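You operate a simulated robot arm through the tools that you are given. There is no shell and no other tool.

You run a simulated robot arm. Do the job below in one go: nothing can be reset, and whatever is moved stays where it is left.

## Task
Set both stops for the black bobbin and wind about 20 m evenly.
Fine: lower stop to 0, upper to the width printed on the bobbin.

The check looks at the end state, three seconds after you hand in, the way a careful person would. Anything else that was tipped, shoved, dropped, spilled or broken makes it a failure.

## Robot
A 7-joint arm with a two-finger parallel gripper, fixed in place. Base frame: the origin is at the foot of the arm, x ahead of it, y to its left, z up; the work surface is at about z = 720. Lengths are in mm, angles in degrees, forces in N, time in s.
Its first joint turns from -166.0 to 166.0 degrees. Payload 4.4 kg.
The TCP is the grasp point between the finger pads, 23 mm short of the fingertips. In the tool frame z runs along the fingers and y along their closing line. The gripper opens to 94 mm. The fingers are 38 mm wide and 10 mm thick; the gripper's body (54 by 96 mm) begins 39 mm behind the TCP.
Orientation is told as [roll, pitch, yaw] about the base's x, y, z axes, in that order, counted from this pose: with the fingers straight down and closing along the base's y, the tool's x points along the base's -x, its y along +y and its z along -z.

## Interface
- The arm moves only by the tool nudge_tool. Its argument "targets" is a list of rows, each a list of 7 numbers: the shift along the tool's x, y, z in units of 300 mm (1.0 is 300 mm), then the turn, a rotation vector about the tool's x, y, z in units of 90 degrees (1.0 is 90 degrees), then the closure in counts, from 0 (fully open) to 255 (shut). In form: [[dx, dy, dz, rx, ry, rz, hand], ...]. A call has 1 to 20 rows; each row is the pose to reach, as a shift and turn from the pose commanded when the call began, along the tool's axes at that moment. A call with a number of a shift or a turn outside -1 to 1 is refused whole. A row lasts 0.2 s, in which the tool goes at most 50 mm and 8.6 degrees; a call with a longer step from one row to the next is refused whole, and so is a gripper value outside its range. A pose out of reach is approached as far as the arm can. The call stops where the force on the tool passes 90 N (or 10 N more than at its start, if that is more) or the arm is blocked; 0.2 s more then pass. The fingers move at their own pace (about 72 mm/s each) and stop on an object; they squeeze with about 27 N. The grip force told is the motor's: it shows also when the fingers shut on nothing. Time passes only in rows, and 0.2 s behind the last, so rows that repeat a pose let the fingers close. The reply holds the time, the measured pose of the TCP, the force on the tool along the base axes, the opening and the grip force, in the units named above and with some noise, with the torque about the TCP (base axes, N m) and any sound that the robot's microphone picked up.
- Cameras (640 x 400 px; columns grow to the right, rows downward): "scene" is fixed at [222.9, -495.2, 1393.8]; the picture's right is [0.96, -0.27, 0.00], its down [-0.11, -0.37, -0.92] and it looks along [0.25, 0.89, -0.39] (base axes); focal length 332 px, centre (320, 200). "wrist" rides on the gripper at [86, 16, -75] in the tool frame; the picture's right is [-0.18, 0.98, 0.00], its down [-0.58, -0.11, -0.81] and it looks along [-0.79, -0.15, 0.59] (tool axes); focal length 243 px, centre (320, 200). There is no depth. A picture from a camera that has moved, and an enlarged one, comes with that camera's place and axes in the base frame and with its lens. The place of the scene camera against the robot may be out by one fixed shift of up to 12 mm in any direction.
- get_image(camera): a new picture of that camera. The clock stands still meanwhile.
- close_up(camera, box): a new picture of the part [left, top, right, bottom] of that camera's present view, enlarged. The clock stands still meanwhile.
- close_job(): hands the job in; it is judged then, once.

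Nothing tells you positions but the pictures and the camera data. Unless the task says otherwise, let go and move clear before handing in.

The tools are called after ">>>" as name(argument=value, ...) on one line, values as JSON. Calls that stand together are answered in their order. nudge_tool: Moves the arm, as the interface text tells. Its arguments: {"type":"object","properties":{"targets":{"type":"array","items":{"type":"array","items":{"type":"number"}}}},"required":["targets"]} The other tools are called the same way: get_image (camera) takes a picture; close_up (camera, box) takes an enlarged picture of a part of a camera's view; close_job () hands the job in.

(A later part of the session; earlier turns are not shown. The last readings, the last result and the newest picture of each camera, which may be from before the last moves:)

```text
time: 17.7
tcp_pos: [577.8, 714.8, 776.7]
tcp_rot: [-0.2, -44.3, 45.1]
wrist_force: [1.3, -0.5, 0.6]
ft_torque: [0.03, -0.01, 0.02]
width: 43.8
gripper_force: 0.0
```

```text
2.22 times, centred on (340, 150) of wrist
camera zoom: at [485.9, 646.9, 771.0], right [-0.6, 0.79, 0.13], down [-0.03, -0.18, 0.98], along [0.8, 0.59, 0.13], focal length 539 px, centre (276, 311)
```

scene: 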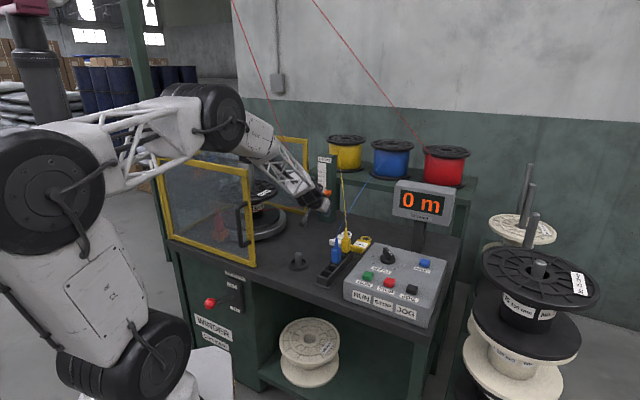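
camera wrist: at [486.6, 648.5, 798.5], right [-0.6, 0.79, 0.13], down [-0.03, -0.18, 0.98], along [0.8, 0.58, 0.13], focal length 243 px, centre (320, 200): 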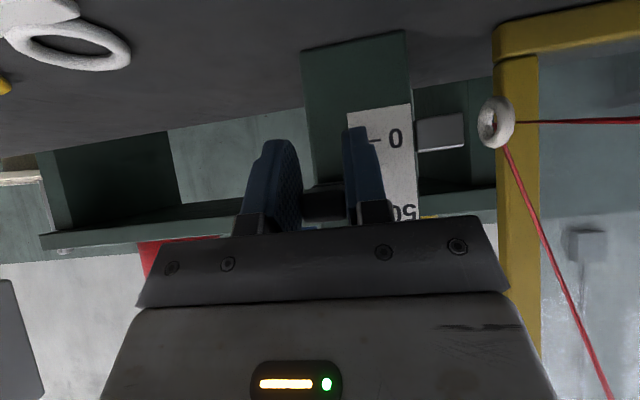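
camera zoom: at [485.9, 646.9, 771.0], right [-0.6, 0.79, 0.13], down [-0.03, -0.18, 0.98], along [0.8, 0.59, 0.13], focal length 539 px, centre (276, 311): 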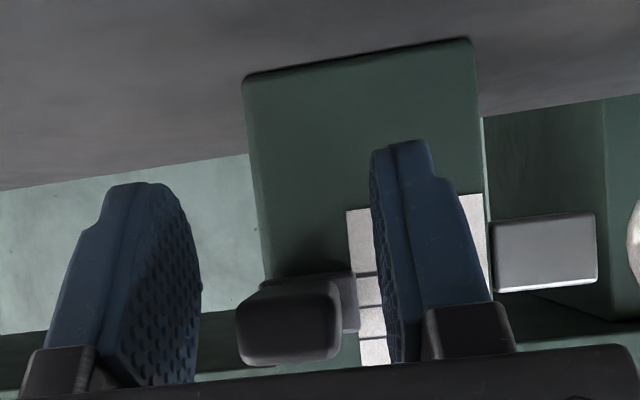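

Grey now reads about 8. I'll re-grip it and pull it down 8 mm more.

>>> nudge_tool(targets=[[0, -0.004, 0, 0, 0, 0, 255], [0, -0.004, 0, 0, 0, 0, 255], [0, -0.004, 0, 0, 0, 0, 255], [0.01, -0.004, 0.01, 0, 0, 0, 255], [0.02, -0.004, 0.02, 0, 0, 0, 255], [0.02, -0.004, 0.02, 0, 0, 0, 255]])

>>> nudge_tool(targets=[[0, 0, 0, 0, 0, 0, 136], [0, 0, 0, 0, 0, 0, 136]])

>>> close_up(camera="wrist", box=[280, 130, 400, 220])

```text
time: 19.1
tcp_pos: [578.9, 716.3, 771.9]
tcp_rot: [-0.1, -44.4, 45.1]
wrist_force: [-52.5, 22.1, 17.4]
ft_torque: [0.07, -0.44, 0.8]
width: 23.8
gripper_force: 44.9
```

```text
time: 19.7
tcp_pos: [580.7, 715.4, 769.8]
tcp_rot: [-0.3, -44.4, 45.0]
wrist_force: [0.2, -0.1, 0.5]
ft_torque: [-0.01, -0.03, 0.01]
width: 43.8
gripper_force: 0.0
```

```text
4.44 times, centred on (340, 175) of wrist
camera zoom: at [487.7, 645.3, 763.0], right [-0.6, 0.79, 0.13], down [-0.03, -0.18, 0.98], along [0.8, 0.59, 0.13], focal length 1078 px, centre (231, 311)
```

zoom: 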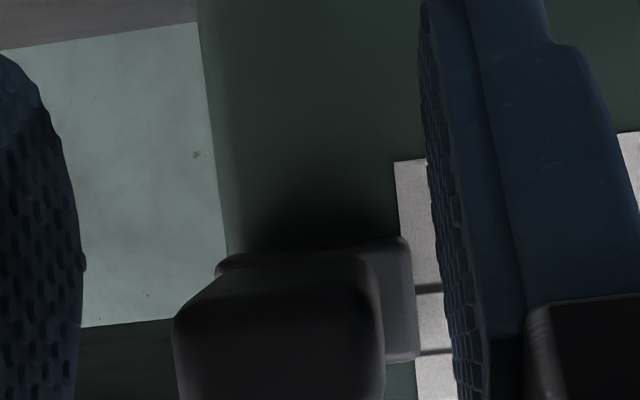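

Grey now reads about 1. I'll back away to judge both stops face-on.

>>> nudge_tool(targets=[[0.05, 0.0, -0.05, 0, 0, 0, 136], [0.1, 0.0, -0.1, 0, 0, 0, 136], [0.15, 0, -0.15, 0, 0, 0, 136], [0.16, 0, -0.2, 0, 0, 0, 136]])

>>> close_up(camera="wrist", box=[270, 90, 430, 240])

>>> close_up(camera="scene", box=[300, 160, 350, 230])

>>> get_image(camera="wrist")

```text
time: 20.7
tcp_pos: [526.4, 660.6, 780.6]
tcp_rot: [-0.2, -44.3, 45.0]
wrist_force: [0.4, 0.1, -0.3]
ft_torque: [-0.01, -0.01, 0.0]
width: 43.8
gripper_force: 0.0
```

```text
2.67 times, centred on (350, 165) of wrist
camera zoom: at [433.3, 591.7, 773.3], right [-0.6, 0.79, 0.13], down [-0.03, -0.18, 0.98], along [0.8, 0.59, 0.13], focal length 647 px, centre (240, 293)
```

zoom: 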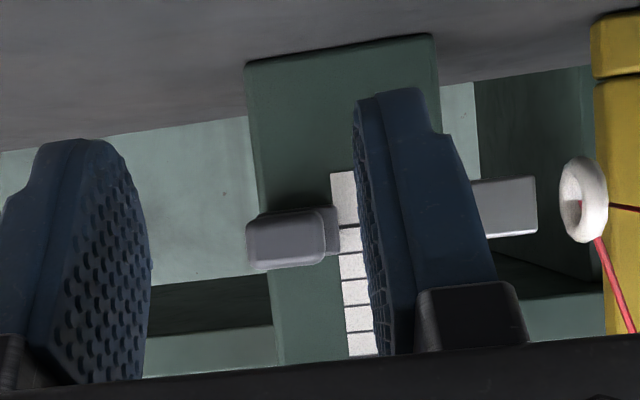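

```text
5.71 times, centred on (325, 195) of scene
camera zoom: at [222.9, -495.2, 1393.8], right [0.96, -0.27, 0.0], down [-0.11, -0.37, -0.92], along [0.25, 0.89, -0.39], focal length 1894 px, centre (291, 229)
```

zoom: 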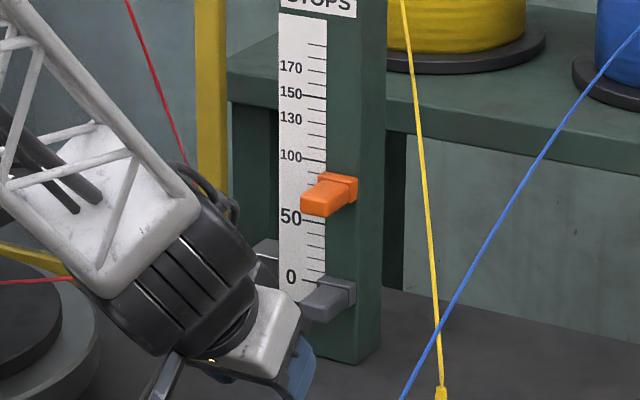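

```text
taken
camera wrist: at [433.3, 591.7, 773.3], right [-0.6, 0.79, 0.13], down [-0.03, -0.18, 0.98], along [0.8, 0.59, 0.13], focal length 243 px, centre (320, 200)
```

wrist: 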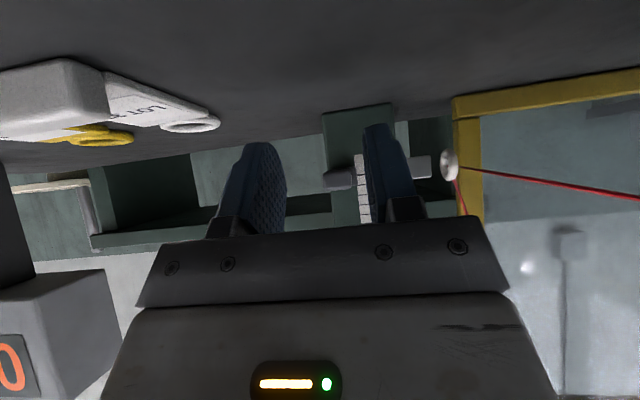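

Grey reads 0 to 1 mm. Orange is at about 89 and needs to go back up about 11 mm, so I'll raise the tool and approach it again.

>>> nudge_tool(targets=[[-0.1, 0.006, -0.1, 0, 0, 0, 136], [-0.212, 0.013, -0.217, 0, 0, 0, 136], [-0.29, 0.013, -0.14, 0, 0, 0, 136], [-0.36, 0.013, -0.07, 0, 0, 0, 136]])

>>> close_up(camera="wrist", box=[220, 60, 460, 240])

```text
time: 21.7
tcp_pos: [568.2, 708.0, 869.9]
tcp_rot: [-0.2, -44.4, 45.0]
wrist_force: [0.7, 0.1, -0.1]
ft_torque: [-0.02, 0.02, 0.01]
width: 43.7
gripper_force: 0.0
```

```text
2.22 times, centred on (340, 150) of wrist
camera zoom: at [475.9, 638.3, 862.7], right [-0.6, 0.79, 0.13], down [-0.03, -0.18, 0.98], along [0.8, 0.59, 0.13], focal length 539 px, centre (276, 311)
```

zoom: 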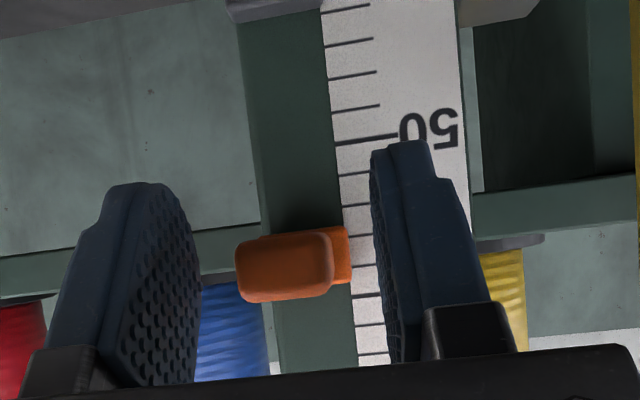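

Orange reads about 86, so it goes up 14 mm. I'll advance, grip, lift it, then release and check.

>>> nudge_tool(targets=[[-0.037, 0, 0.036, 0, 0, 0, 136], [-0.073, 0, 0.072, 0, 0, 0, 136], [-0.073, 0, 0.072, 0, 0, 0, 255], [-0.073, 0, 0.072, 0, 0, 0, 255], [-0.073, 0, 0.072, 0, 0, 0, 255]])

```text
time: 22.9
tcp_pos: [588.2, 729.0, 868.5]
tcp_rot: [-0.2, -44.3, 45.1]
wrist_force: [-15.6, 4.3, -1.9]
ft_torque: [-0.77, 1.19, 1.49]
width: 28.9
gripper_force: 44.7
```

>>> nudge_tool(targets=[[-0.011, 0, -0.011, 0, 0, 0, 255], [-0.022, 0, -0.022, 0, 0, 0, 255], [-0.0326, 0, -0.0334, 0, 0, 0, 255], [-0.0326, 0, -0.0334, 0, 0, 0, 255], [-0.0326, 0, -0.0334, 0, 0, 0, 136], [-0.0326, 0, -0.0334, 0, 0, 0, 136]])

>>> close_up(camera="wrist", box=[220, 60, 460, 240])

```text
time: 24.3
tcp_pos: [590.0, 730.0, 883.4]
tcp_rot: [-0.2, -44.3, 45.0]
wrist_force: [-0.5, 0.3, 0.8]
ft_torque: [0.04, -0.04, -0.01]
width: 43.9
gripper_force: 0.0
```

```text
2.22 times, centred on (340, 150) of wrist
camera zoom: at [496.9, 660.6, 877.0], right [-0.6, 0.79, 0.13], down [-0.03, -0.18, 0.98], along [0.8, 0.59, 0.13], focal length 539 px, centre (276, 311)
```

zoom: 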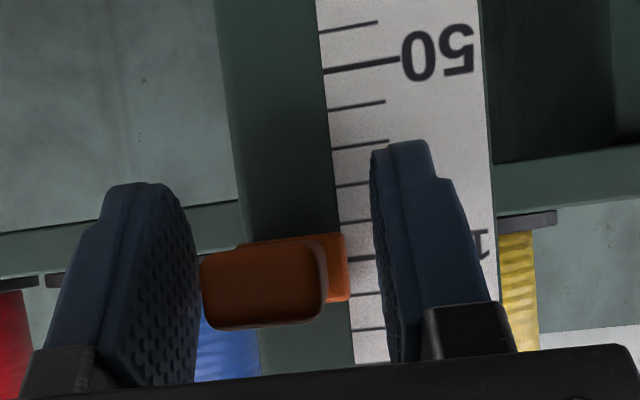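

Orange now looks like 101 or 102. I'll zoom in for a finer reading.

>>> close_up(camera="wrist", box=[325, 150, 375, 200])

>>> close_up(camera="wrist", box=[310, 60, 400, 210])

```text
8.00 times, centred on (350, 175) of wrist
camera zoom: at [496.9, 660.6, 877.0], right [-0.6, 0.79, 0.13], down [-0.03, -0.18, 0.98], along [0.8, 0.59, 0.13], focal length 1941 px, centre (80, 400)
```

zoom: 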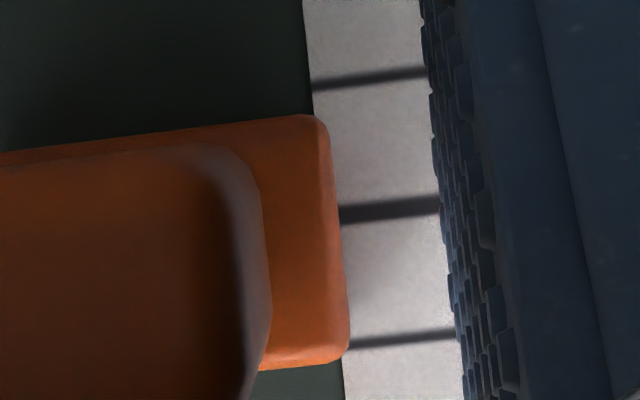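

```text
2.67 times, centred on (355, 135) of wrist
camera zoom: at [496.9, 660.6, 877.0], right [-0.6, 0.79, 0.13], down [-0.03, -0.18, 0.98], along [0.8, 0.59, 0.13], focal length 647 px, centre (227, 373)
```

zoom: 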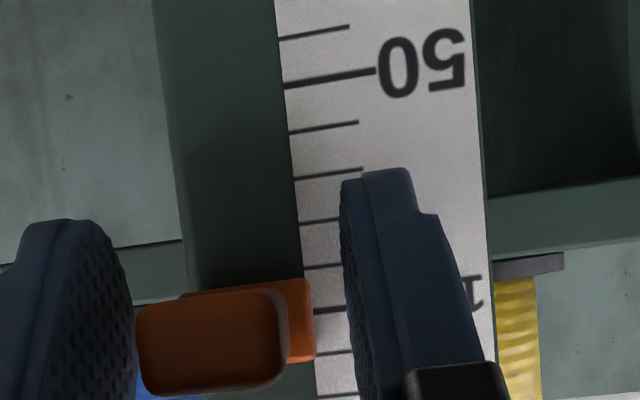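

Orange is at about 101.3. I'll re-grip and lower it by about 1.3 mm.

>>> nudge_tool(targets=[[0, 0, 0, 0, 0, 0, 255], [0, 0, 0, 0, 0, 0, 255], [0.0033, 0, 0.0033, 0, 0, 0, 255], [0.0033, 0, 0.0033, 0, 0, 0, 255], [0.0033, 0, 0.0033, 0, 0, 0, 136], [0.0033, 0, 0.0033, 0, 0, 0, 136]])

>>> close_up(camera="wrist", box=[325, 150, 375, 200])

```text
time: 25.7
tcp_pos: [588.9, 729.7, 882.2]
tcp_rot: [-0.1, -44.3, 45.0]
wrist_force: [-0.5, -0.4, -0.5]
ft_torque: [-0.02, 0.01, -0.03]
width: 44.2
gripper_force: 0.0
```

```text
8.00 times, centred on (350, 175) of wrist
camera zoom: at [496.4, 661.0, 875.4], right [-0.6, 0.79, 0.13], down [-0.03, -0.18, 0.98], along [0.8, 0.59, 0.13], focal length 1941 px, centre (80, 400)
```

zoom: 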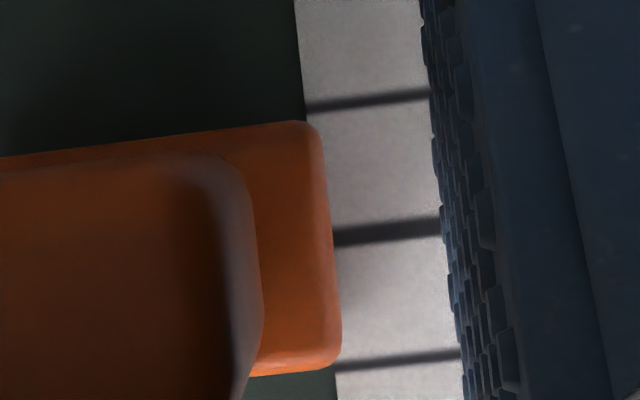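

Orange is on 100 to within half a millimetre. I'll back out, rise clear and check both stops with the fixed camera.

>>> nudge_tool(targets=[[0.05, 0, -0.05, 0, 0, 0, 136], [0.1, 0, -0.1, 0, 0, 0, 136], [0.15, 0, -0.15, 0, 0, 0, 136], [0.2, 0, -0.2, 0, 0, 0, 136], [0.28, 0, -0.28, 0, 0, 0, 136], [0.36, 0, -0.36, 0, 0, 0, 136]])

>>> close_up(camera="scene", box=[300, 160, 350, 230])

>>> close_up(camera="wrist", box=[300, 60, 420, 240])

>>> get_image(camera="scene")

```text
time: 27.1
tcp_pos: [480.2, 620.6, 883.9]
tcp_rot: [-0.1, -44.3, 44.9]
wrist_force: [-0.5, -0.6, -0.3]
ft_torque: [0.0, -0.02, 0.01]
width: 43.7
gripper_force: 0.0
```

```text
5.71 times, centred on (325, 195) of scene
camera zoom: at [222.9, -495.2, 1393.8], right [0.96, -0.27, 0.0], down [-0.11, -0.37, -0.92], along [0.25, 0.89, -0.39], focal length 1894 px, centre (291, 229)
```

zoom: 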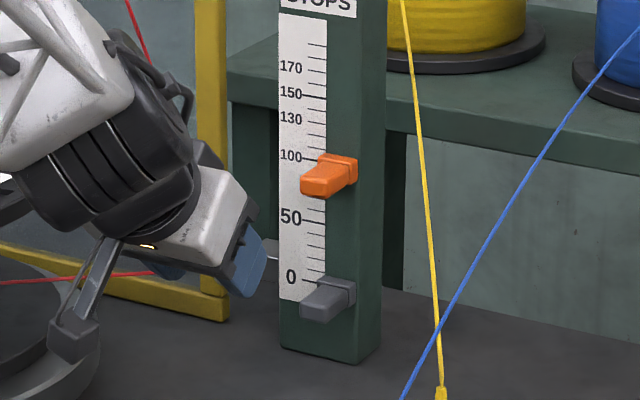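

```text
2.22 times, centred on (360, 150) of wrist
camera zoom: at [387.1, 553.1, 877.0], right [-0.6, 0.79, 0.13], down [-0.03, -0.18, 0.98], along [0.8, 0.59, 0.13], focal length 539 px, centre (231, 311)
```

zoom: 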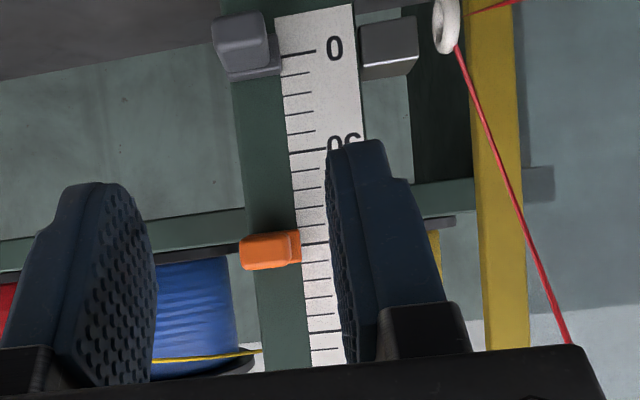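

```text
taken
```

scene: 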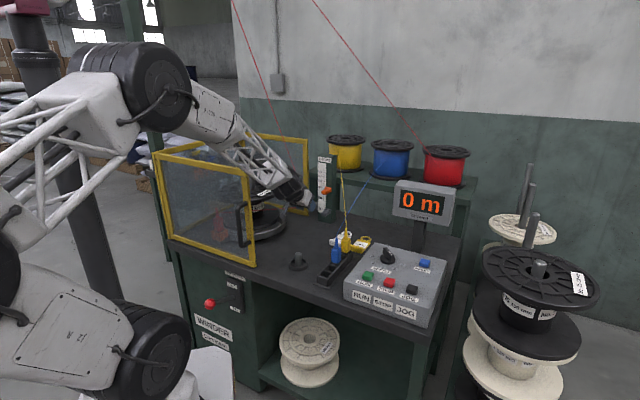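

Both look right. I'll compare each stop's offset from its mark at higher zoom.

>>> close_up(camera="scene", box=[315, 182, 335, 194])

>>> close_up(camera="scene", box=[315, 203, 335, 215])

>>> close_up(camera="scene", box=[200, 180, 300, 260])

>>> close_up(camera="scene", box=[150, 220, 270, 300])

```text
16.00 times, centred on (325, 188) of scene
camera zoom: at [222.9, -495.2, 1393.8], right [0.96, -0.27, 0.0], down [-0.11, -0.37, -0.92], along [0.25, 0.89, -0.39], focal length 5305 px, centre (240, 392)
```

zoom: 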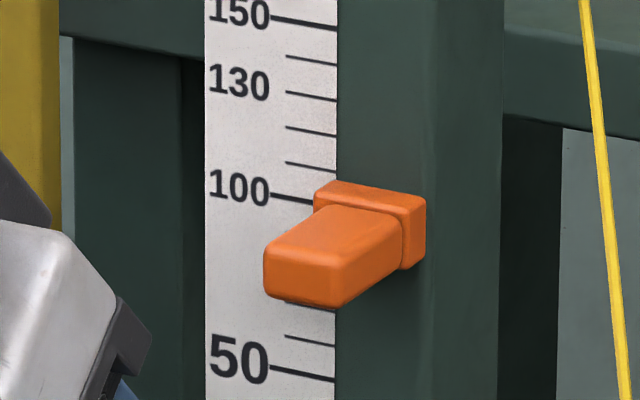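

```text
16.00 times, centred on (325, 209) of scene
camera zoom: at [222.9, -495.2, 1393.8], right [0.96, -0.27, 0.0], down [-0.11, -0.37, -0.92], along [0.25, 0.89, -0.39], focal length 5305 px, centre (240, 56)
```

zoom: 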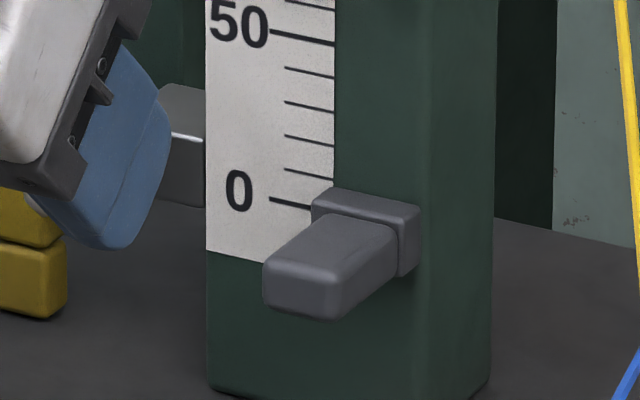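

```text
5.00 times, centred on (250, 220) of scene
camera zoom: at [222.9, -495.2, 1393.8], right [0.96, -0.27, 0.0], down [-0.11, -0.37, -0.92], along [0.25, 0.89, -0.39], focal length 1658 px, centre (670, 100)
```

zoom: 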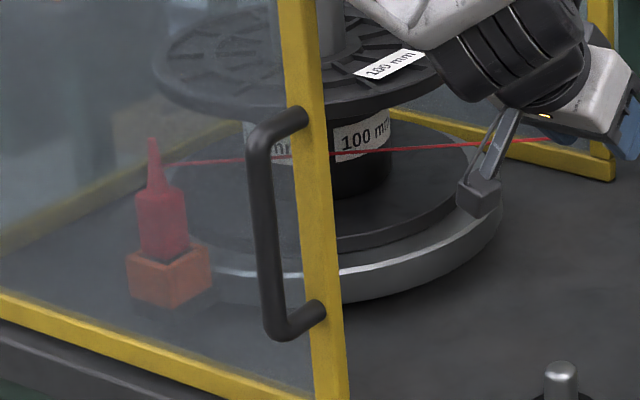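

```text
5.00 times, centred on (210, 260) of scene
camera zoom: at [222.9, -495.2, 1393.8], right [0.96, -0.27, 0.0], down [-0.11, -0.37, -0.92], along [0.25, 0.89, -0.39], focal length 1658 px, centre (870, -100)
```

zoom: 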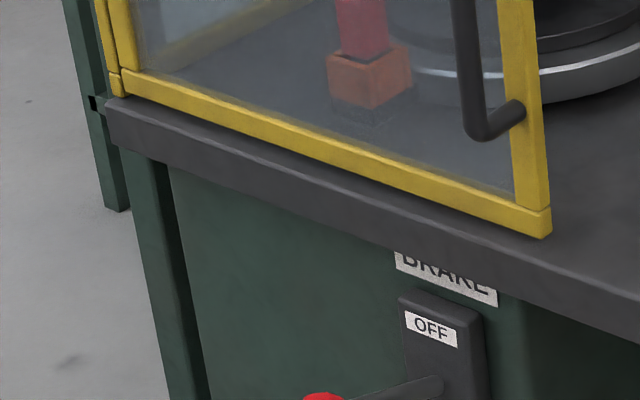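

Both stops are set, grey at 0 and orange at 100. Next is the control panel, so I'll rise, bring the tool back to vertical and move over the panel to look at the knob and buttons.

>>> nudge_tool(targets=[[-0.1, 0, -0.1, 0, 0, 0, 136], [-0.2, 0, -0.2, 0, 0, 0, 136], [-0.3, 0, -0.3, 0, 0, 0, 136], [-0.4, 0, -0.4, 0, 0, 0, 136], [-0.46, 0, -0.47, 0, 0, 0, 136]])

>>> nudge_tool(targets=[[0, 0, 0, 0, 0.083, 0, 136], [0, 0, 0, 0, 0.167, 0, 136], [0, 0, 0, 0, 0.25, 0, 136], [0, 0, 0, 0, 0.333, 0, 136], [0, 0, 0, 0, 0.417, 0, 136], [0, 0, 0, 0, 0.492, 0, 136]])

```text
time: 28.3
tcp_pos: [478.8, 620.3, 1079.4]
tcp_rot: [-0.2, -44.2, 45.0]
wrist_force: [-0.5, -0.7, -0.5]
ft_torque: [0.0, -0.05, 0.04]
width: 44.0
gripper_force: 0.1
```

```text
time: 29.7
tcp_pos: [480.4, 620.9, 1081.2]
tcp_rot: [-0.2, 0.1, 44.9]
wrist_force: [0.4, 0.0, -0.2]
ft_torque: [0.03, 0.0, -0.03]
width: 43.7
gripper_force: 0.0
```

The tool is vertical again. I'll move over toward the panel.

>>> nudge_tool(targets=[[0.09, -0.13, 0, 0, 0, 0, 136], [0.18, -0.26, 0, 0, 0, 0, 136], [0.26, -0.39, 0, 0, 0, 0, 136], [0.34, -0.52, 0, 0, 0, 0, 136], [0.42, -0.65, 0, 0, 0, 0, 136], [0.5, -0.78, 0, 0, 0, 0, 136], [0.58, -0.9, 0, 0, 0, 0, 136]])

>>> nudge_tool(targets=[[0.075, -0.13, 0, 0, 0, 0, 136], [0.15, -0.263, 0, 0, 0, 0, 136], [0.15, -0.263, 0, 0, 0, 0, 136]])

>>> get_image(camera="wrist")

>>> get_image(camera="scene")

```text
time: 31.3
tcp_pos: [546.3, 308.5, 1081.2]
tcp_rot: [-0.1, 0.0, 44.9]
wrist_force: [0.4, -0.8, -1.1]
ft_torque: [-0.01, 0.02, 0.0]
width: 43.8
gripper_force: 0.2
```

```text
time: 32.1
tcp_pos: [569.8, 219.6, 1082.5]
tcp_rot: [-0.2, -0.2, 44.9]
wrist_force: [0.3, -0.5, 0.2]
ft_torque: [-0.02, 0.04, -0.04]
width: 44.0
gripper_force: 0.1
```

```text
taken
camera wrist: at [496.6, 170.6, 1157.0], right [-0.56, 0.83, 0.0], down [0.49, 0.33, 0.81], along [0.67, 0.45, -0.59], focal length 243 px, centre (320, 200)
```

wrist: 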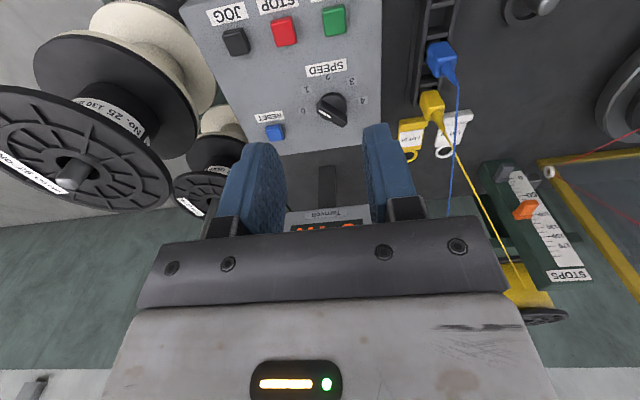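

```text
taken
```

scene: 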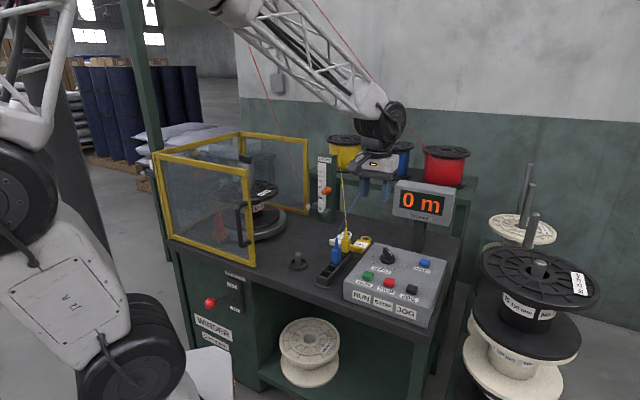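

>>> close_up(camera="wrist", box=[180, 0, 400, 160])

>>> close_up(camera="wrist", box=[290, 60, 380, 140])

>>> close_up(camera="scene", box=[340, 230, 460, 330])

>>> close_up(camera="scene", box=[365, 240, 415, 280])

```text
2.50 times, centred on (290, 80) of wrist
camera zoom: at [496.6, 170.6, 1157.0], right [-0.56, 0.83, 0.0], down [0.49, 0.33, 0.81], along [0.67, 0.45, -0.59], focal length 606 px, centre (395, 500)
```

zoom: 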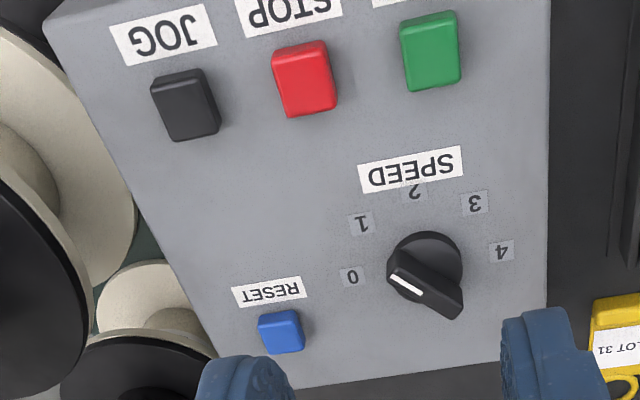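

```text
5.00 times, centred on (335, 100) of wrist
camera zoom: at [496.6, 170.6, 1157.0], right [-0.56, 0.83, 0.0], down [0.49, 0.33, 0.81], along [0.67, 0.45, -0.59], focal length 1213 px, centre (245, 700)
```

zoom: 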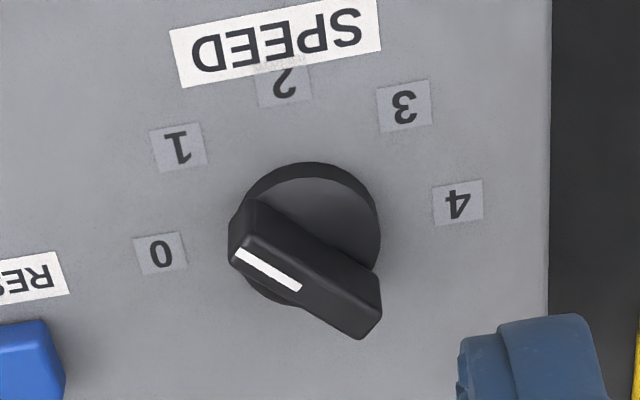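

```text
4.00 times, centred on (400, 280) of scene
camera zoom: at [222.9, -495.2, 1393.8], right [0.96, -0.27, 0.0], down [-0.11, -0.37, -0.92], along [0.25, 0.89, -0.39], focal length 1326 px, centre (0, -120)
```

zoom: 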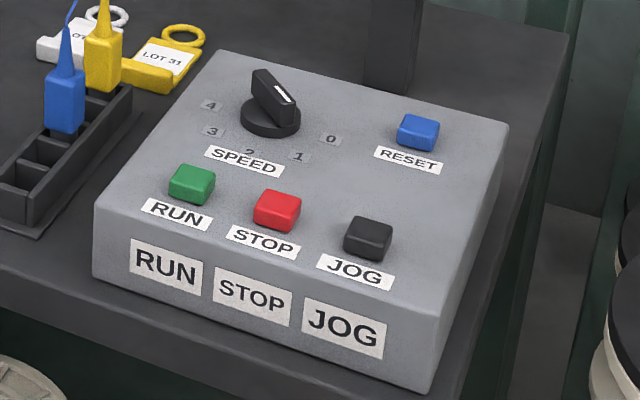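

```text
10.00 times, centred on (390, 260) of scene
camera zoom: at [222.9, -495.2, 1393.8], right [0.96, -0.27, 0.0], down [-0.11, -0.37, -0.92], along [0.25, 0.89, -0.39], focal length 3315 px, centre (-380, -400)
```

zoom: 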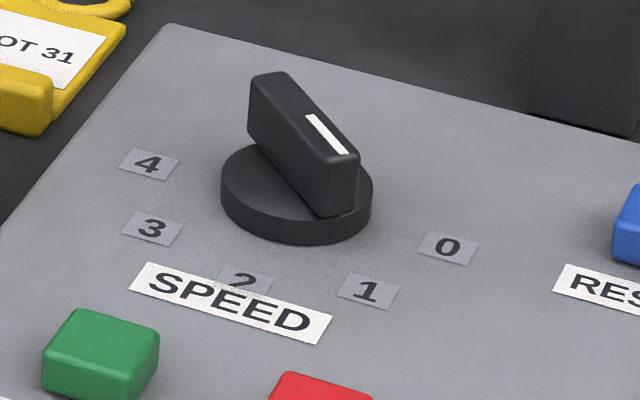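

I measure the panel as flat with button tops at z ≈ 798. Green RUN is at (580, 247), red STOP at (626, 201), and the speed knob's mark already points at 1. I'll hover over RUN with the fingers closed.

>>> nudge_tool(targets=[[-0.045, 0.02, 0.13, 0, 0, 0, 255], [-0.0886, 0.0405, 0.26, 0, 0, 0, 255], [-0.0886, 0.0405, 0.4, 0, 0, 0, 255], [-0.0886, 0.0405, 0.54, 0, 0, 0, 255], [-0.0886, 0.0405, 0.67, 0, 0, 0, 255], [-0.0886, 0.0405, 0.78, 0, 0, 0, 255], [-0.0886, 0.0405, 0.8, 0, 0, 0, 255]])

>>> close_up(camera="scene", box=[340, 220, 460, 330])

>>> get_image(camera="wrist")

>>> close_up(camera="scene", box=[380, 170, 470, 230])

```text
time: 33.7
tcp_pos: [583.1, 246.6, 842.7]
tcp_rot: [-0.1, 0.0, 45.0]
wrist_force: [0.4, 0.3, 0.4]
ft_torque: [-0.02, 0.02, -0.01]
width: 0.0
gripper_force: 27.1
```

```text
3.64 times, centred on (400, 275) of scene
camera zoom: at [222.9, -495.2, 1393.8], right [0.96, -0.27, 0.0], down [-0.11, -0.37, -0.92], along [0.25, 0.89, -0.39], focal length 1206 px, centre (29, -73)
```

zoom: 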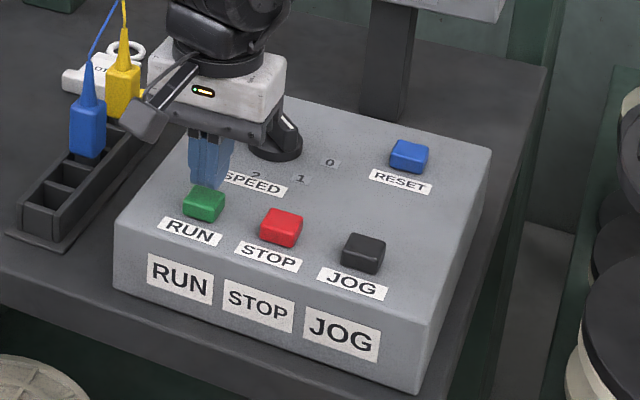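

```text
taken
camera wrist: at [509.7, 197.9, 917.2], right [-0.56, 0.83, 0.0], down [0.49, 0.33, 0.81], along [0.67, 0.45, -0.59], focal length 243 px, centre (320, 200)
```

wrist: 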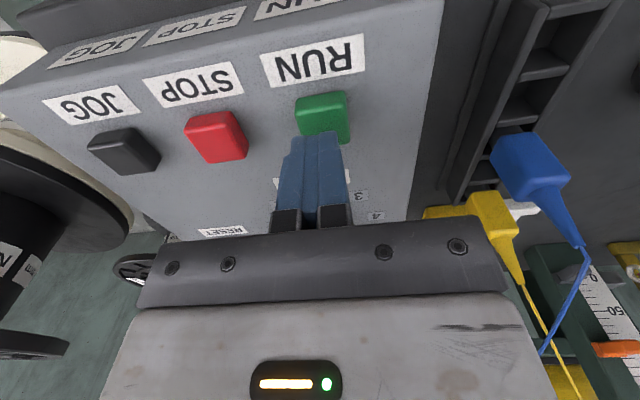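

```text
6.67 times, centred on (425, 200) of scene
camera zoom: at [222.9, -495.2, 1393.8], right [0.96, -0.27, 0.0], down [-0.11, -0.37, -0.92], along [0.25, 0.89, -0.39], focal length 2210 px, centre (-380, 200)
```

zoom: 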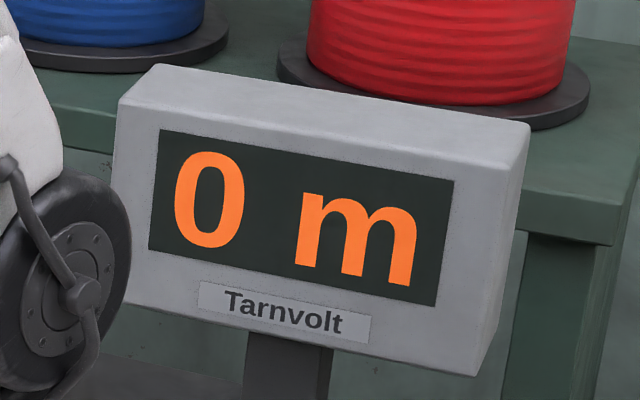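

Fingertips are right over RUN, about 22 mm above it. I'll press down gradually, watching the force.

>>> nudge_tool(targets=[[0.005, 0.005, 0.033, 0, 0, 0, 255], [0.006, 0.006, 0.06, 0, 0, 0, 255], [0.006, 0.006, 0.073, 0, 0, 0, 255], [0.006, 0.006, 0.08, 0, 0, 0, 255]])

```text
time: 34.7
tcp_pos: [580.1, 247.1, 821.7]
tcp_rot: [-0.2, -0.1, 44.9]
wrist_force: [-4.7, -14.4, 32.0]
ft_torque: [-0.39, 0.19, 0.01]
width: 0.0
gripper_force: 27.3
heard: click
```

RUN clicked. I'll lift off and look at the counter.

>>> nudge_tool(targets=[[0, 0, -0.05, 0, 0, 0, 255], [0, 0, -0.1, 0, 0, 0, 255]])

>>> close_up(camera="scene", box=[380, 170, 470, 230])

>>> close_up(camera="scene", box=[200, 150, 350, 260])

```text
time: 35.3
tcp_pos: [579.1, 249.2, 847.8]
tcp_rot: [-0.1, -0.1, 44.9]
wrist_force: [-0.1, 0.4, -0.7]
ft_torque: [-0.01, 0.02, 0.01]
width: 0.0
gripper_force: 26.8
```

```text
6.67 times, centred on (425, 200) of scene
camera zoom: at [222.9, -495.2, 1393.8], right [0.96, -0.27, 0.0], down [-0.11, -0.37, -0.92], along [0.25, 0.89, -0.39], focal length 2210 px, centre (-380, 200)
```

zoom: 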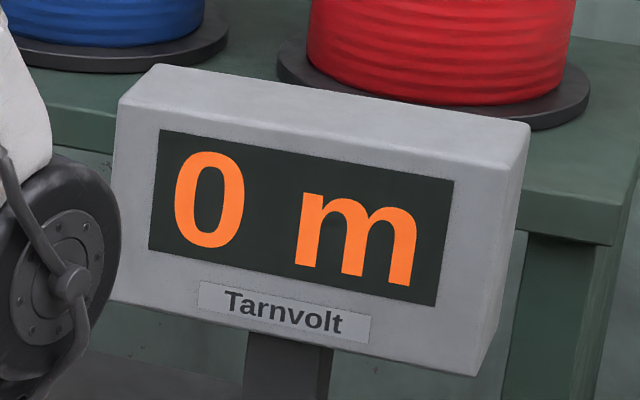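

```text
3.64 times, centred on (275, 205) of scene
camera zoom: at [222.9, -495.2, 1393.8], right [0.96, -0.27, 0.0], down [-0.11, -0.37, -0.92], along [0.25, 0.89, -0.39], focal length 1206 px, centre (484, 182)
```

zoom: 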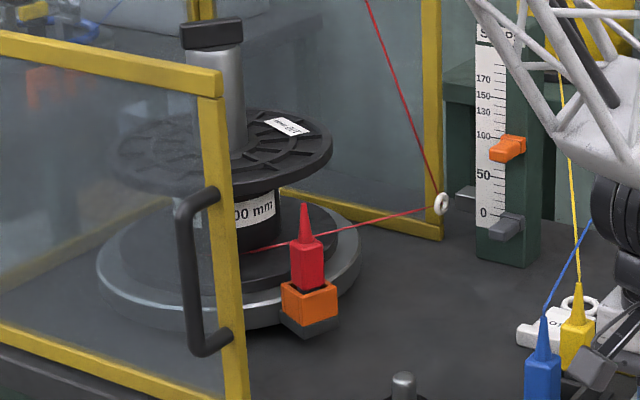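

The turntable is turning and winding. I'll move over STOP and watch the rate.

>>> nudge_tool(targets=[[0, -0.11, 0, 0, 0, 0, 255], [0.002, -0.222, 0, 0, 0, 0, 255], [0.002, -0.222, 0, 0, 0, 0, 255], [0.002, -0.222, 0, 0, 0, 0, 255], [0.002, -0.222, 0, 0, 0, 0, 255]])

>>> close_up(camera="scene", box=[380, 170, 470, 230])

>>> close_up(camera="scene", box=[200, 150, 350, 260])

>>> close_up(camera="scene", box=[340, 220, 460, 330])

>>> get_image(camera="wrist")

```text
time: 36.5
tcp_pos: [627.4, 201.0, 848.9]
tcp_rot: [-0.1, 0.0, 44.9]
wrist_force: [-0.3, -0.1, 0.9]
ft_torque: [-0.01, 0.04, 0.03]
width: 0.1
gripper_force: 27.2
```

```text
6.67 times, centred on (425, 200) of scene
camera zoom: at [222.9, -495.2, 1393.8], right [0.96, -0.27, 0.0], down [-0.11, -0.37, -0.92], along [0.25, 0.89, -0.39], focal length 2210 px, centre (-380, 200)
```

zoom: 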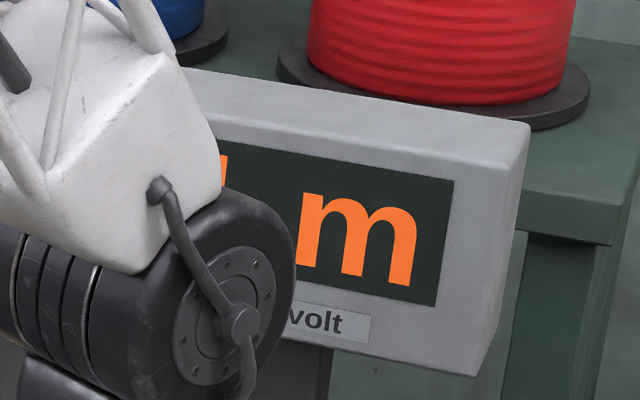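

```text
3.64 times, centred on (275, 205) of scene
camera zoom: at [222.9, -495.2, 1393.8], right [0.96, -0.27, 0.0], down [-0.11, -0.37, -0.92], along [0.25, 0.89, -0.39], focal length 1206 px, centre (484, 182)
```

zoom: 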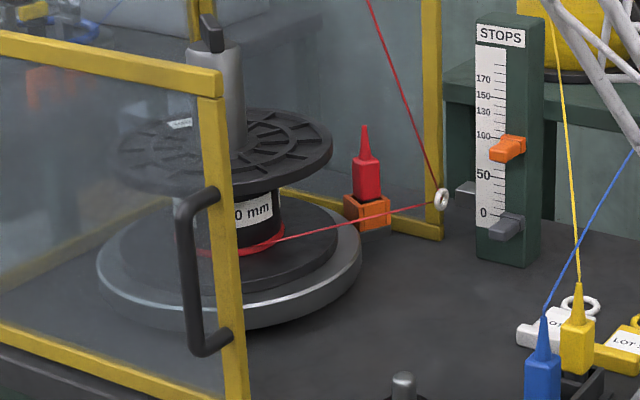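

```text
3.64 times, centred on (400, 275) of scene
camera zoom: at [222.9, -495.2, 1393.8], right [0.96, -0.27, 0.0], down [-0.11, -0.37, -0.92], along [0.25, 0.89, -0.39], focal length 1206 px, centre (29, -73)
```

zoom: 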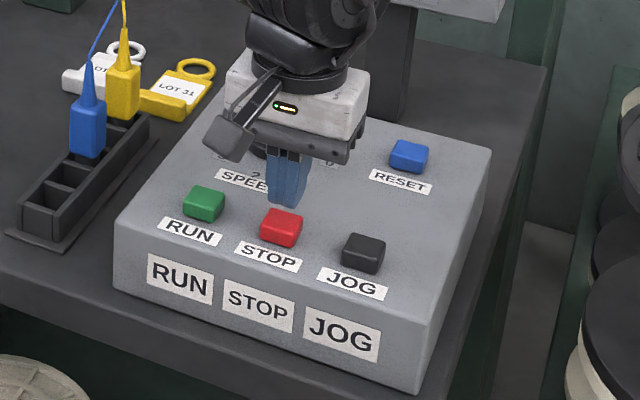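

```text
taken
camera wrist: at [553.6, 151.0, 922.8], right [-0.56, 0.83, 0.0], down [0.49, 0.33, 0.81], along [0.67, 0.45, -0.59], focal length 243 px, centre (320, 200)
```

wrist: 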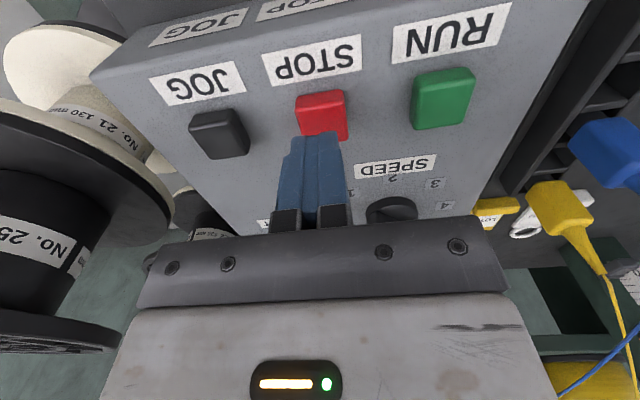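

Winding is even so far, but my forearm hides the counter when it is over STOP. I'll go back over RUN to read it and measure the rate.

>>> nudge_tool(targets=[[0, 0.11, 0, 0, 0, 0, 255], [0, 0.22, 0, 0, 0, 0, 255], [0, 0.22, 0, 0, 0, 0, 255]])

>>> close_up(camera="scene", box=[380, 170, 470, 230])

>>> nudge_tool(targets=[[0, 0, 0, 0, 0, 0, 255], [0, 0, 0, 0, 0, 0, 255], [0, 0, 0, 0, 0, 0, 255], [0, 0, 0, 0, 0, 0, 255], [0, 0, 0, 0, 0, 0, 255], [0, 0, 0, 0, 0, 0, 255], [0, 0, 0, 0, 0, 0, 255], [0, 0, 0, 0, 0, 0, 255], [0, 0, 0, 0, 0, 0, 255]])

>>> close_up(camera="scene", box=[380, 170, 470, 230])

>>> close_up(camera="scene", box=[200, 150, 350, 260])

```text
time: 37.3
tcp_pos: [579.3, 247.5, 848.4]
tcp_rot: [-0.1, 0.0, 44.8]
wrist_force: [0.1, 0.8, 0.3]
ft_torque: [-0.01, 0.04, 0.0]
width: 0.0
gripper_force: 26.9
```

```text
6.67 times, centred on (425, 200) of scene
camera zoom: at [222.9, -495.2, 1393.8], right [0.96, -0.27, 0.0], down [-0.11, -0.37, -0.92], along [0.25, 0.89, -0.39], focal length 2210 px, centre (-380, 200)
```

zoom: 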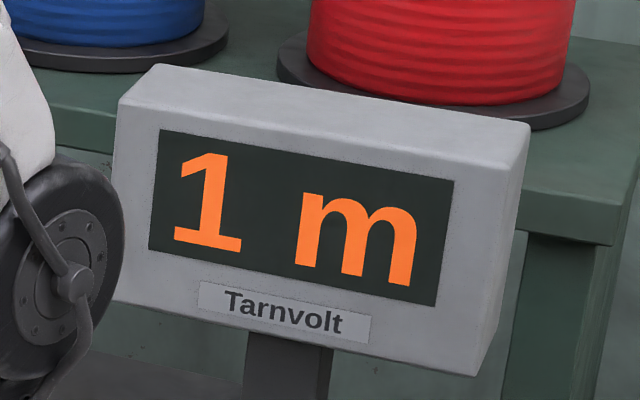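

```text
time: 39.3
tcp_pos: [579.8, 246.1, 848.1]
tcp_rot: [-0.1, 0.1, 45.0]
wrist_force: [-0.3, -0.4, 0.2]
ft_torque: [0.01, 0.01, 0.02]
width: 0.2
gripper_force: 27.3
```

```text
6.67 times, centred on (425, 200) of scene
camera zoom: at [222.9, -495.2, 1393.8], right [0.96, -0.27, 0.0], down [-0.11, -0.37, -0.92], along [0.25, 0.89, -0.39], focal length 2210 px, centre (-380, 200)
```

zoom: 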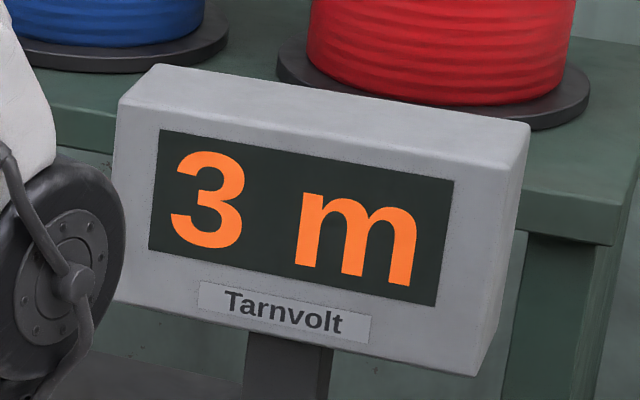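

```text
3.64 times, centred on (275, 205) of scene
camera zoom: at [222.9, -495.2, 1393.8], right [0.96, -0.27, 0.0], down [-0.11, -0.37, -0.92], along [0.25, 0.89, -0.39], focal length 1206 px, centre (484, 182)
```

zoom: 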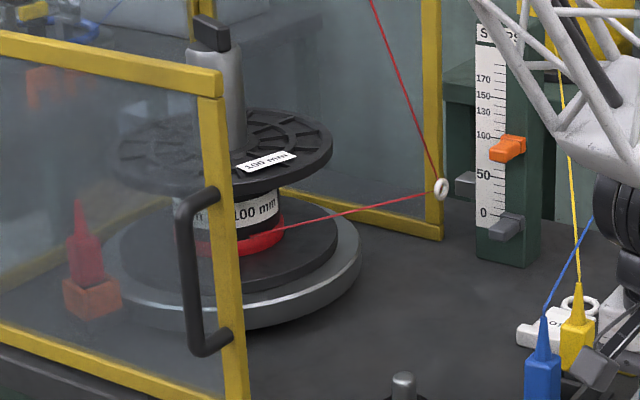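

The rate is roughly 0.6–0.9 m/s and the carriage is rising. I'll wait a little longer to pin it down.

>>> nudge_tool(targets=[[0, 0, 0, 0, 0, 0, 255], [0, 0, 0, 0, 0, 0, 255], [0, 0, 0, 0, 0, 0, 255], [0, 0, 0, 0, 0, 0, 255], [0, 0, 0, 0, 0, 0, 255], [0, 0, 0, 0, 0, 0, 255], [0, 0, 0, 0, 0, 0, 255], [0, 0, 0, 0, 0, 0, 255], [0, 0, 0, 0, 0, 0, 255], [0, 0, 0, 0, 0, 0, 255], [0, 0, 0, 0, 0, 0, 255], [0, 0, 0, 0, 0, 0, 255], [0, 0, 0, 0, 0, 0, 255], [0, 0, 0, 0, 0, 0, 255], [0, 0, 0, 0, 0, 0, 255], [0, 0, 0, 0, 0, 0, 255], [0, 0, 0, 0, 0, 0, 255], [0, 0, 0, 0, 0, 0, 255], [0, 0, 0, 0, 0, 0, 255]])

>>> close_up(camera="scene", box=[380, 170, 470, 230])

>>> close_up(camera="scene", box=[200, 150, 350, 260])

```text
time: 43.3
tcp_pos: [580.8, 247.8, 847.6]
tcp_rot: [-0.1, -0.1, 44.9]
wrist_force: [-0.1, 0.1, 0.2]
ft_torque: [0.02, 0.01, 0.0]
width: 0.0
gripper_force: 27.0
```

```text
6.67 times, centred on (425, 200) of scene
camera zoom: at [222.9, -495.2, 1393.8], right [0.96, -0.27, 0.0], down [-0.11, -0.37, -0.92], along [0.25, 0.89, -0.39], focal length 2210 px, centre (-380, 200)
```

zoom: 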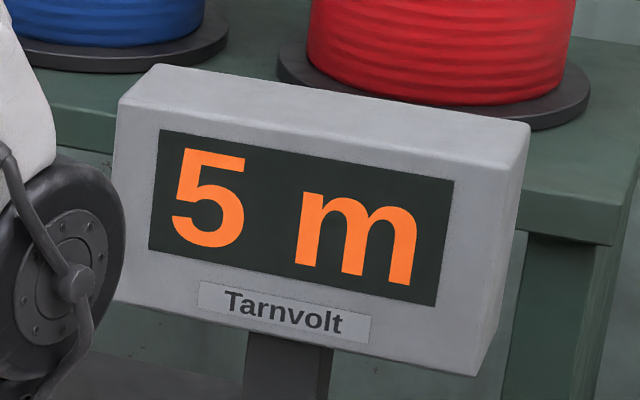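

```text
3.64 times, centred on (275, 205) of scene
camera zoom: at [222.9, -495.2, 1393.8], right [0.96, -0.27, 0.0], down [-0.11, -0.37, -0.92], along [0.25, 0.89, -0.39], focal length 1206 px, centre (484, 182)
```

zoom: 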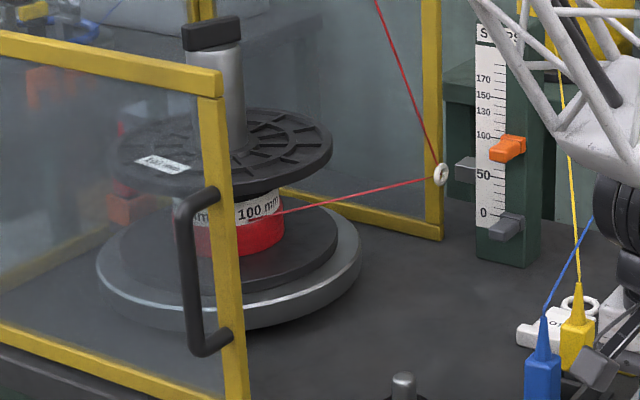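

The counter reads 5 m at 43.3 s, about 0.63 m/s, and the layer is building evenly upward. I'll keep waiting and check the carriage as it goes.

>>> nudge_tool(targets=[[0, 0, 0, 0, 0, 0, 255], [0, 0, 0, 0, 0, 0, 255], [0, 0, 0, 0, 0, 0, 255], [0, 0, 0, 0, 0, 0, 255], [0, 0, 0, 0, 0, 0, 255], [0, 0, 0, 0, 0, 0, 255], [0, 0, 0, 0, 0, 0, 255], [0, 0, 0, 0, 0, 0, 255], [0, 0, 0, 0, 0, 0, 255], [0, 0, 0, 0, 0, 0, 255], [0, 0, 0, 0, 0, 0, 255], [0, 0, 0, 0, 0, 0, 255], [0, 0, 0, 0, 0, 0, 255], [0, 0, 0, 0, 0, 0, 255], [0, 0, 0, 0, 0, 0, 255], [0, 0, 0, 0, 0, 0, 255], [0, 0, 0, 0, 0, 0, 255], [0, 0, 0, 0, 0, 0, 255], [0, 0, 0, 0, 0, 0, 255]])

>>> close_up(camera="scene", box=[200, 150, 350, 260])

>>> nudge_tool(targets=[[0, 0, 0, 0, 0, 0, 255], [0, 0, 0, 0, 0, 0, 255], [0, 0, 0, 0, 0, 0, 255], [0, 0, 0, 0, 0, 0, 255], [0, 0, 0, 0, 0, 0, 255], [0, 0, 0, 0, 0, 0, 255], [0, 0, 0, 0, 0, 0, 255], [0, 0, 0, 0, 0, 0, 255], [0, 0, 0, 0, 0, 0, 255], [0, 0, 0, 0, 0, 0, 255], [0, 0, 0, 0, 0, 0, 255], [0, 0, 0, 0, 0, 0, 255], [0, 0, 0, 0, 0, 0, 255], [0, 0, 0, 0, 0, 0, 255], [0, 0, 0, 0, 0, 0, 255], [0, 0, 0, 0, 0, 0, 255], [0, 0, 0, 0, 0, 0, 255], [0, 0, 0, 0, 0, 0, 255], [0, 0, 0, 0, 0, 0, 255]])

>>> close_up(camera="scene", box=[200, 150, 350, 260])

>>> close_up(camera="scene", box=[380, 170, 470, 230])

```text
time: 47.3
tcp_pos: [579.8, 248.2, 848.4]
tcp_rot: [-0.1, 0.0, 44.9]
wrist_force: [0.0, 0.0, 0.9]
ft_torque: [0.0, 0.01, 0.01]
width: 0.0
gripper_force: 27.1
```

```text
3.64 times, centred on (275, 205) of scene
camera zoom: at [222.9, -495.2, 1393.8], right [0.96, -0.27, 0.0], down [-0.11, -0.37, -0.92], along [0.25, 0.89, -0.39], focal length 1206 px, centre (484, 182)
```

zoom: 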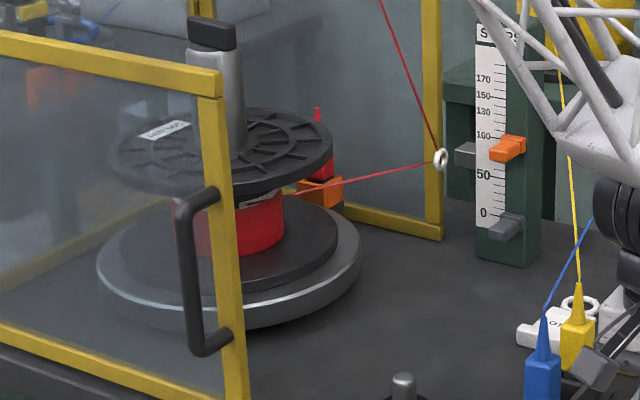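

```text
time: 51.3
tcp_pos: [579.2, 246.8, 848.3]
tcp_rot: [-0.2, 0.0, 44.9]
wrist_force: [1.1, -0.1, 0.1]
ft_torque: [0.0, 0.02, -0.03]
width: 0.1
gripper_force: 27.3
```

```text
3.64 times, centred on (275, 205) of scene
camera zoom: at [222.9, -495.2, 1393.8], right [0.96, -0.27, 0.0], down [-0.11, -0.37, -0.92], along [0.25, 0.89, -0.39], focal length 1206 px, centre (484, 182)
```

zoom: 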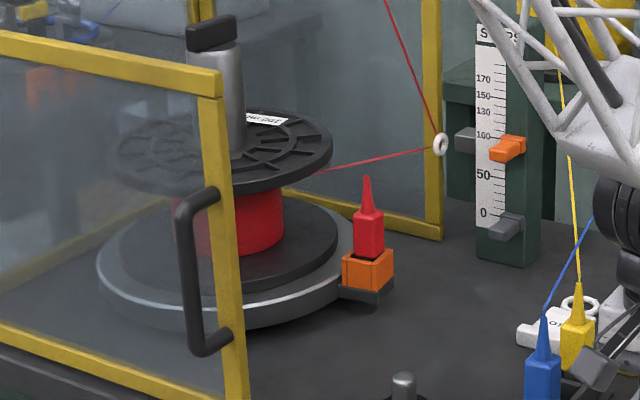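

```text
6.67 times, centred on (425, 200) of scene
camera zoom: at [222.9, -495.2, 1393.8], right [0.96, -0.27, 0.0], down [-0.11, -0.37, -0.92], along [0.25, 0.89, -0.39], focal length 2210 px, centre (-380, 200)
```

zoom: 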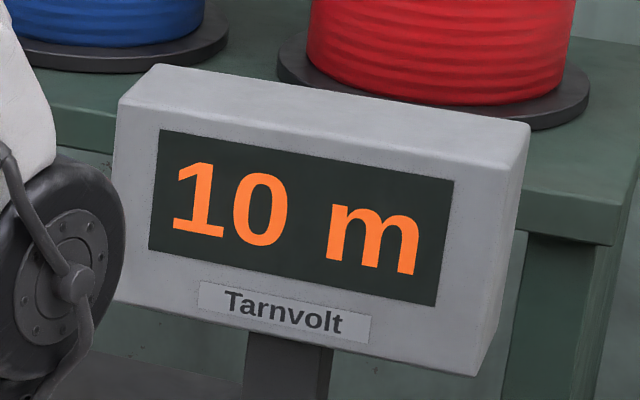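

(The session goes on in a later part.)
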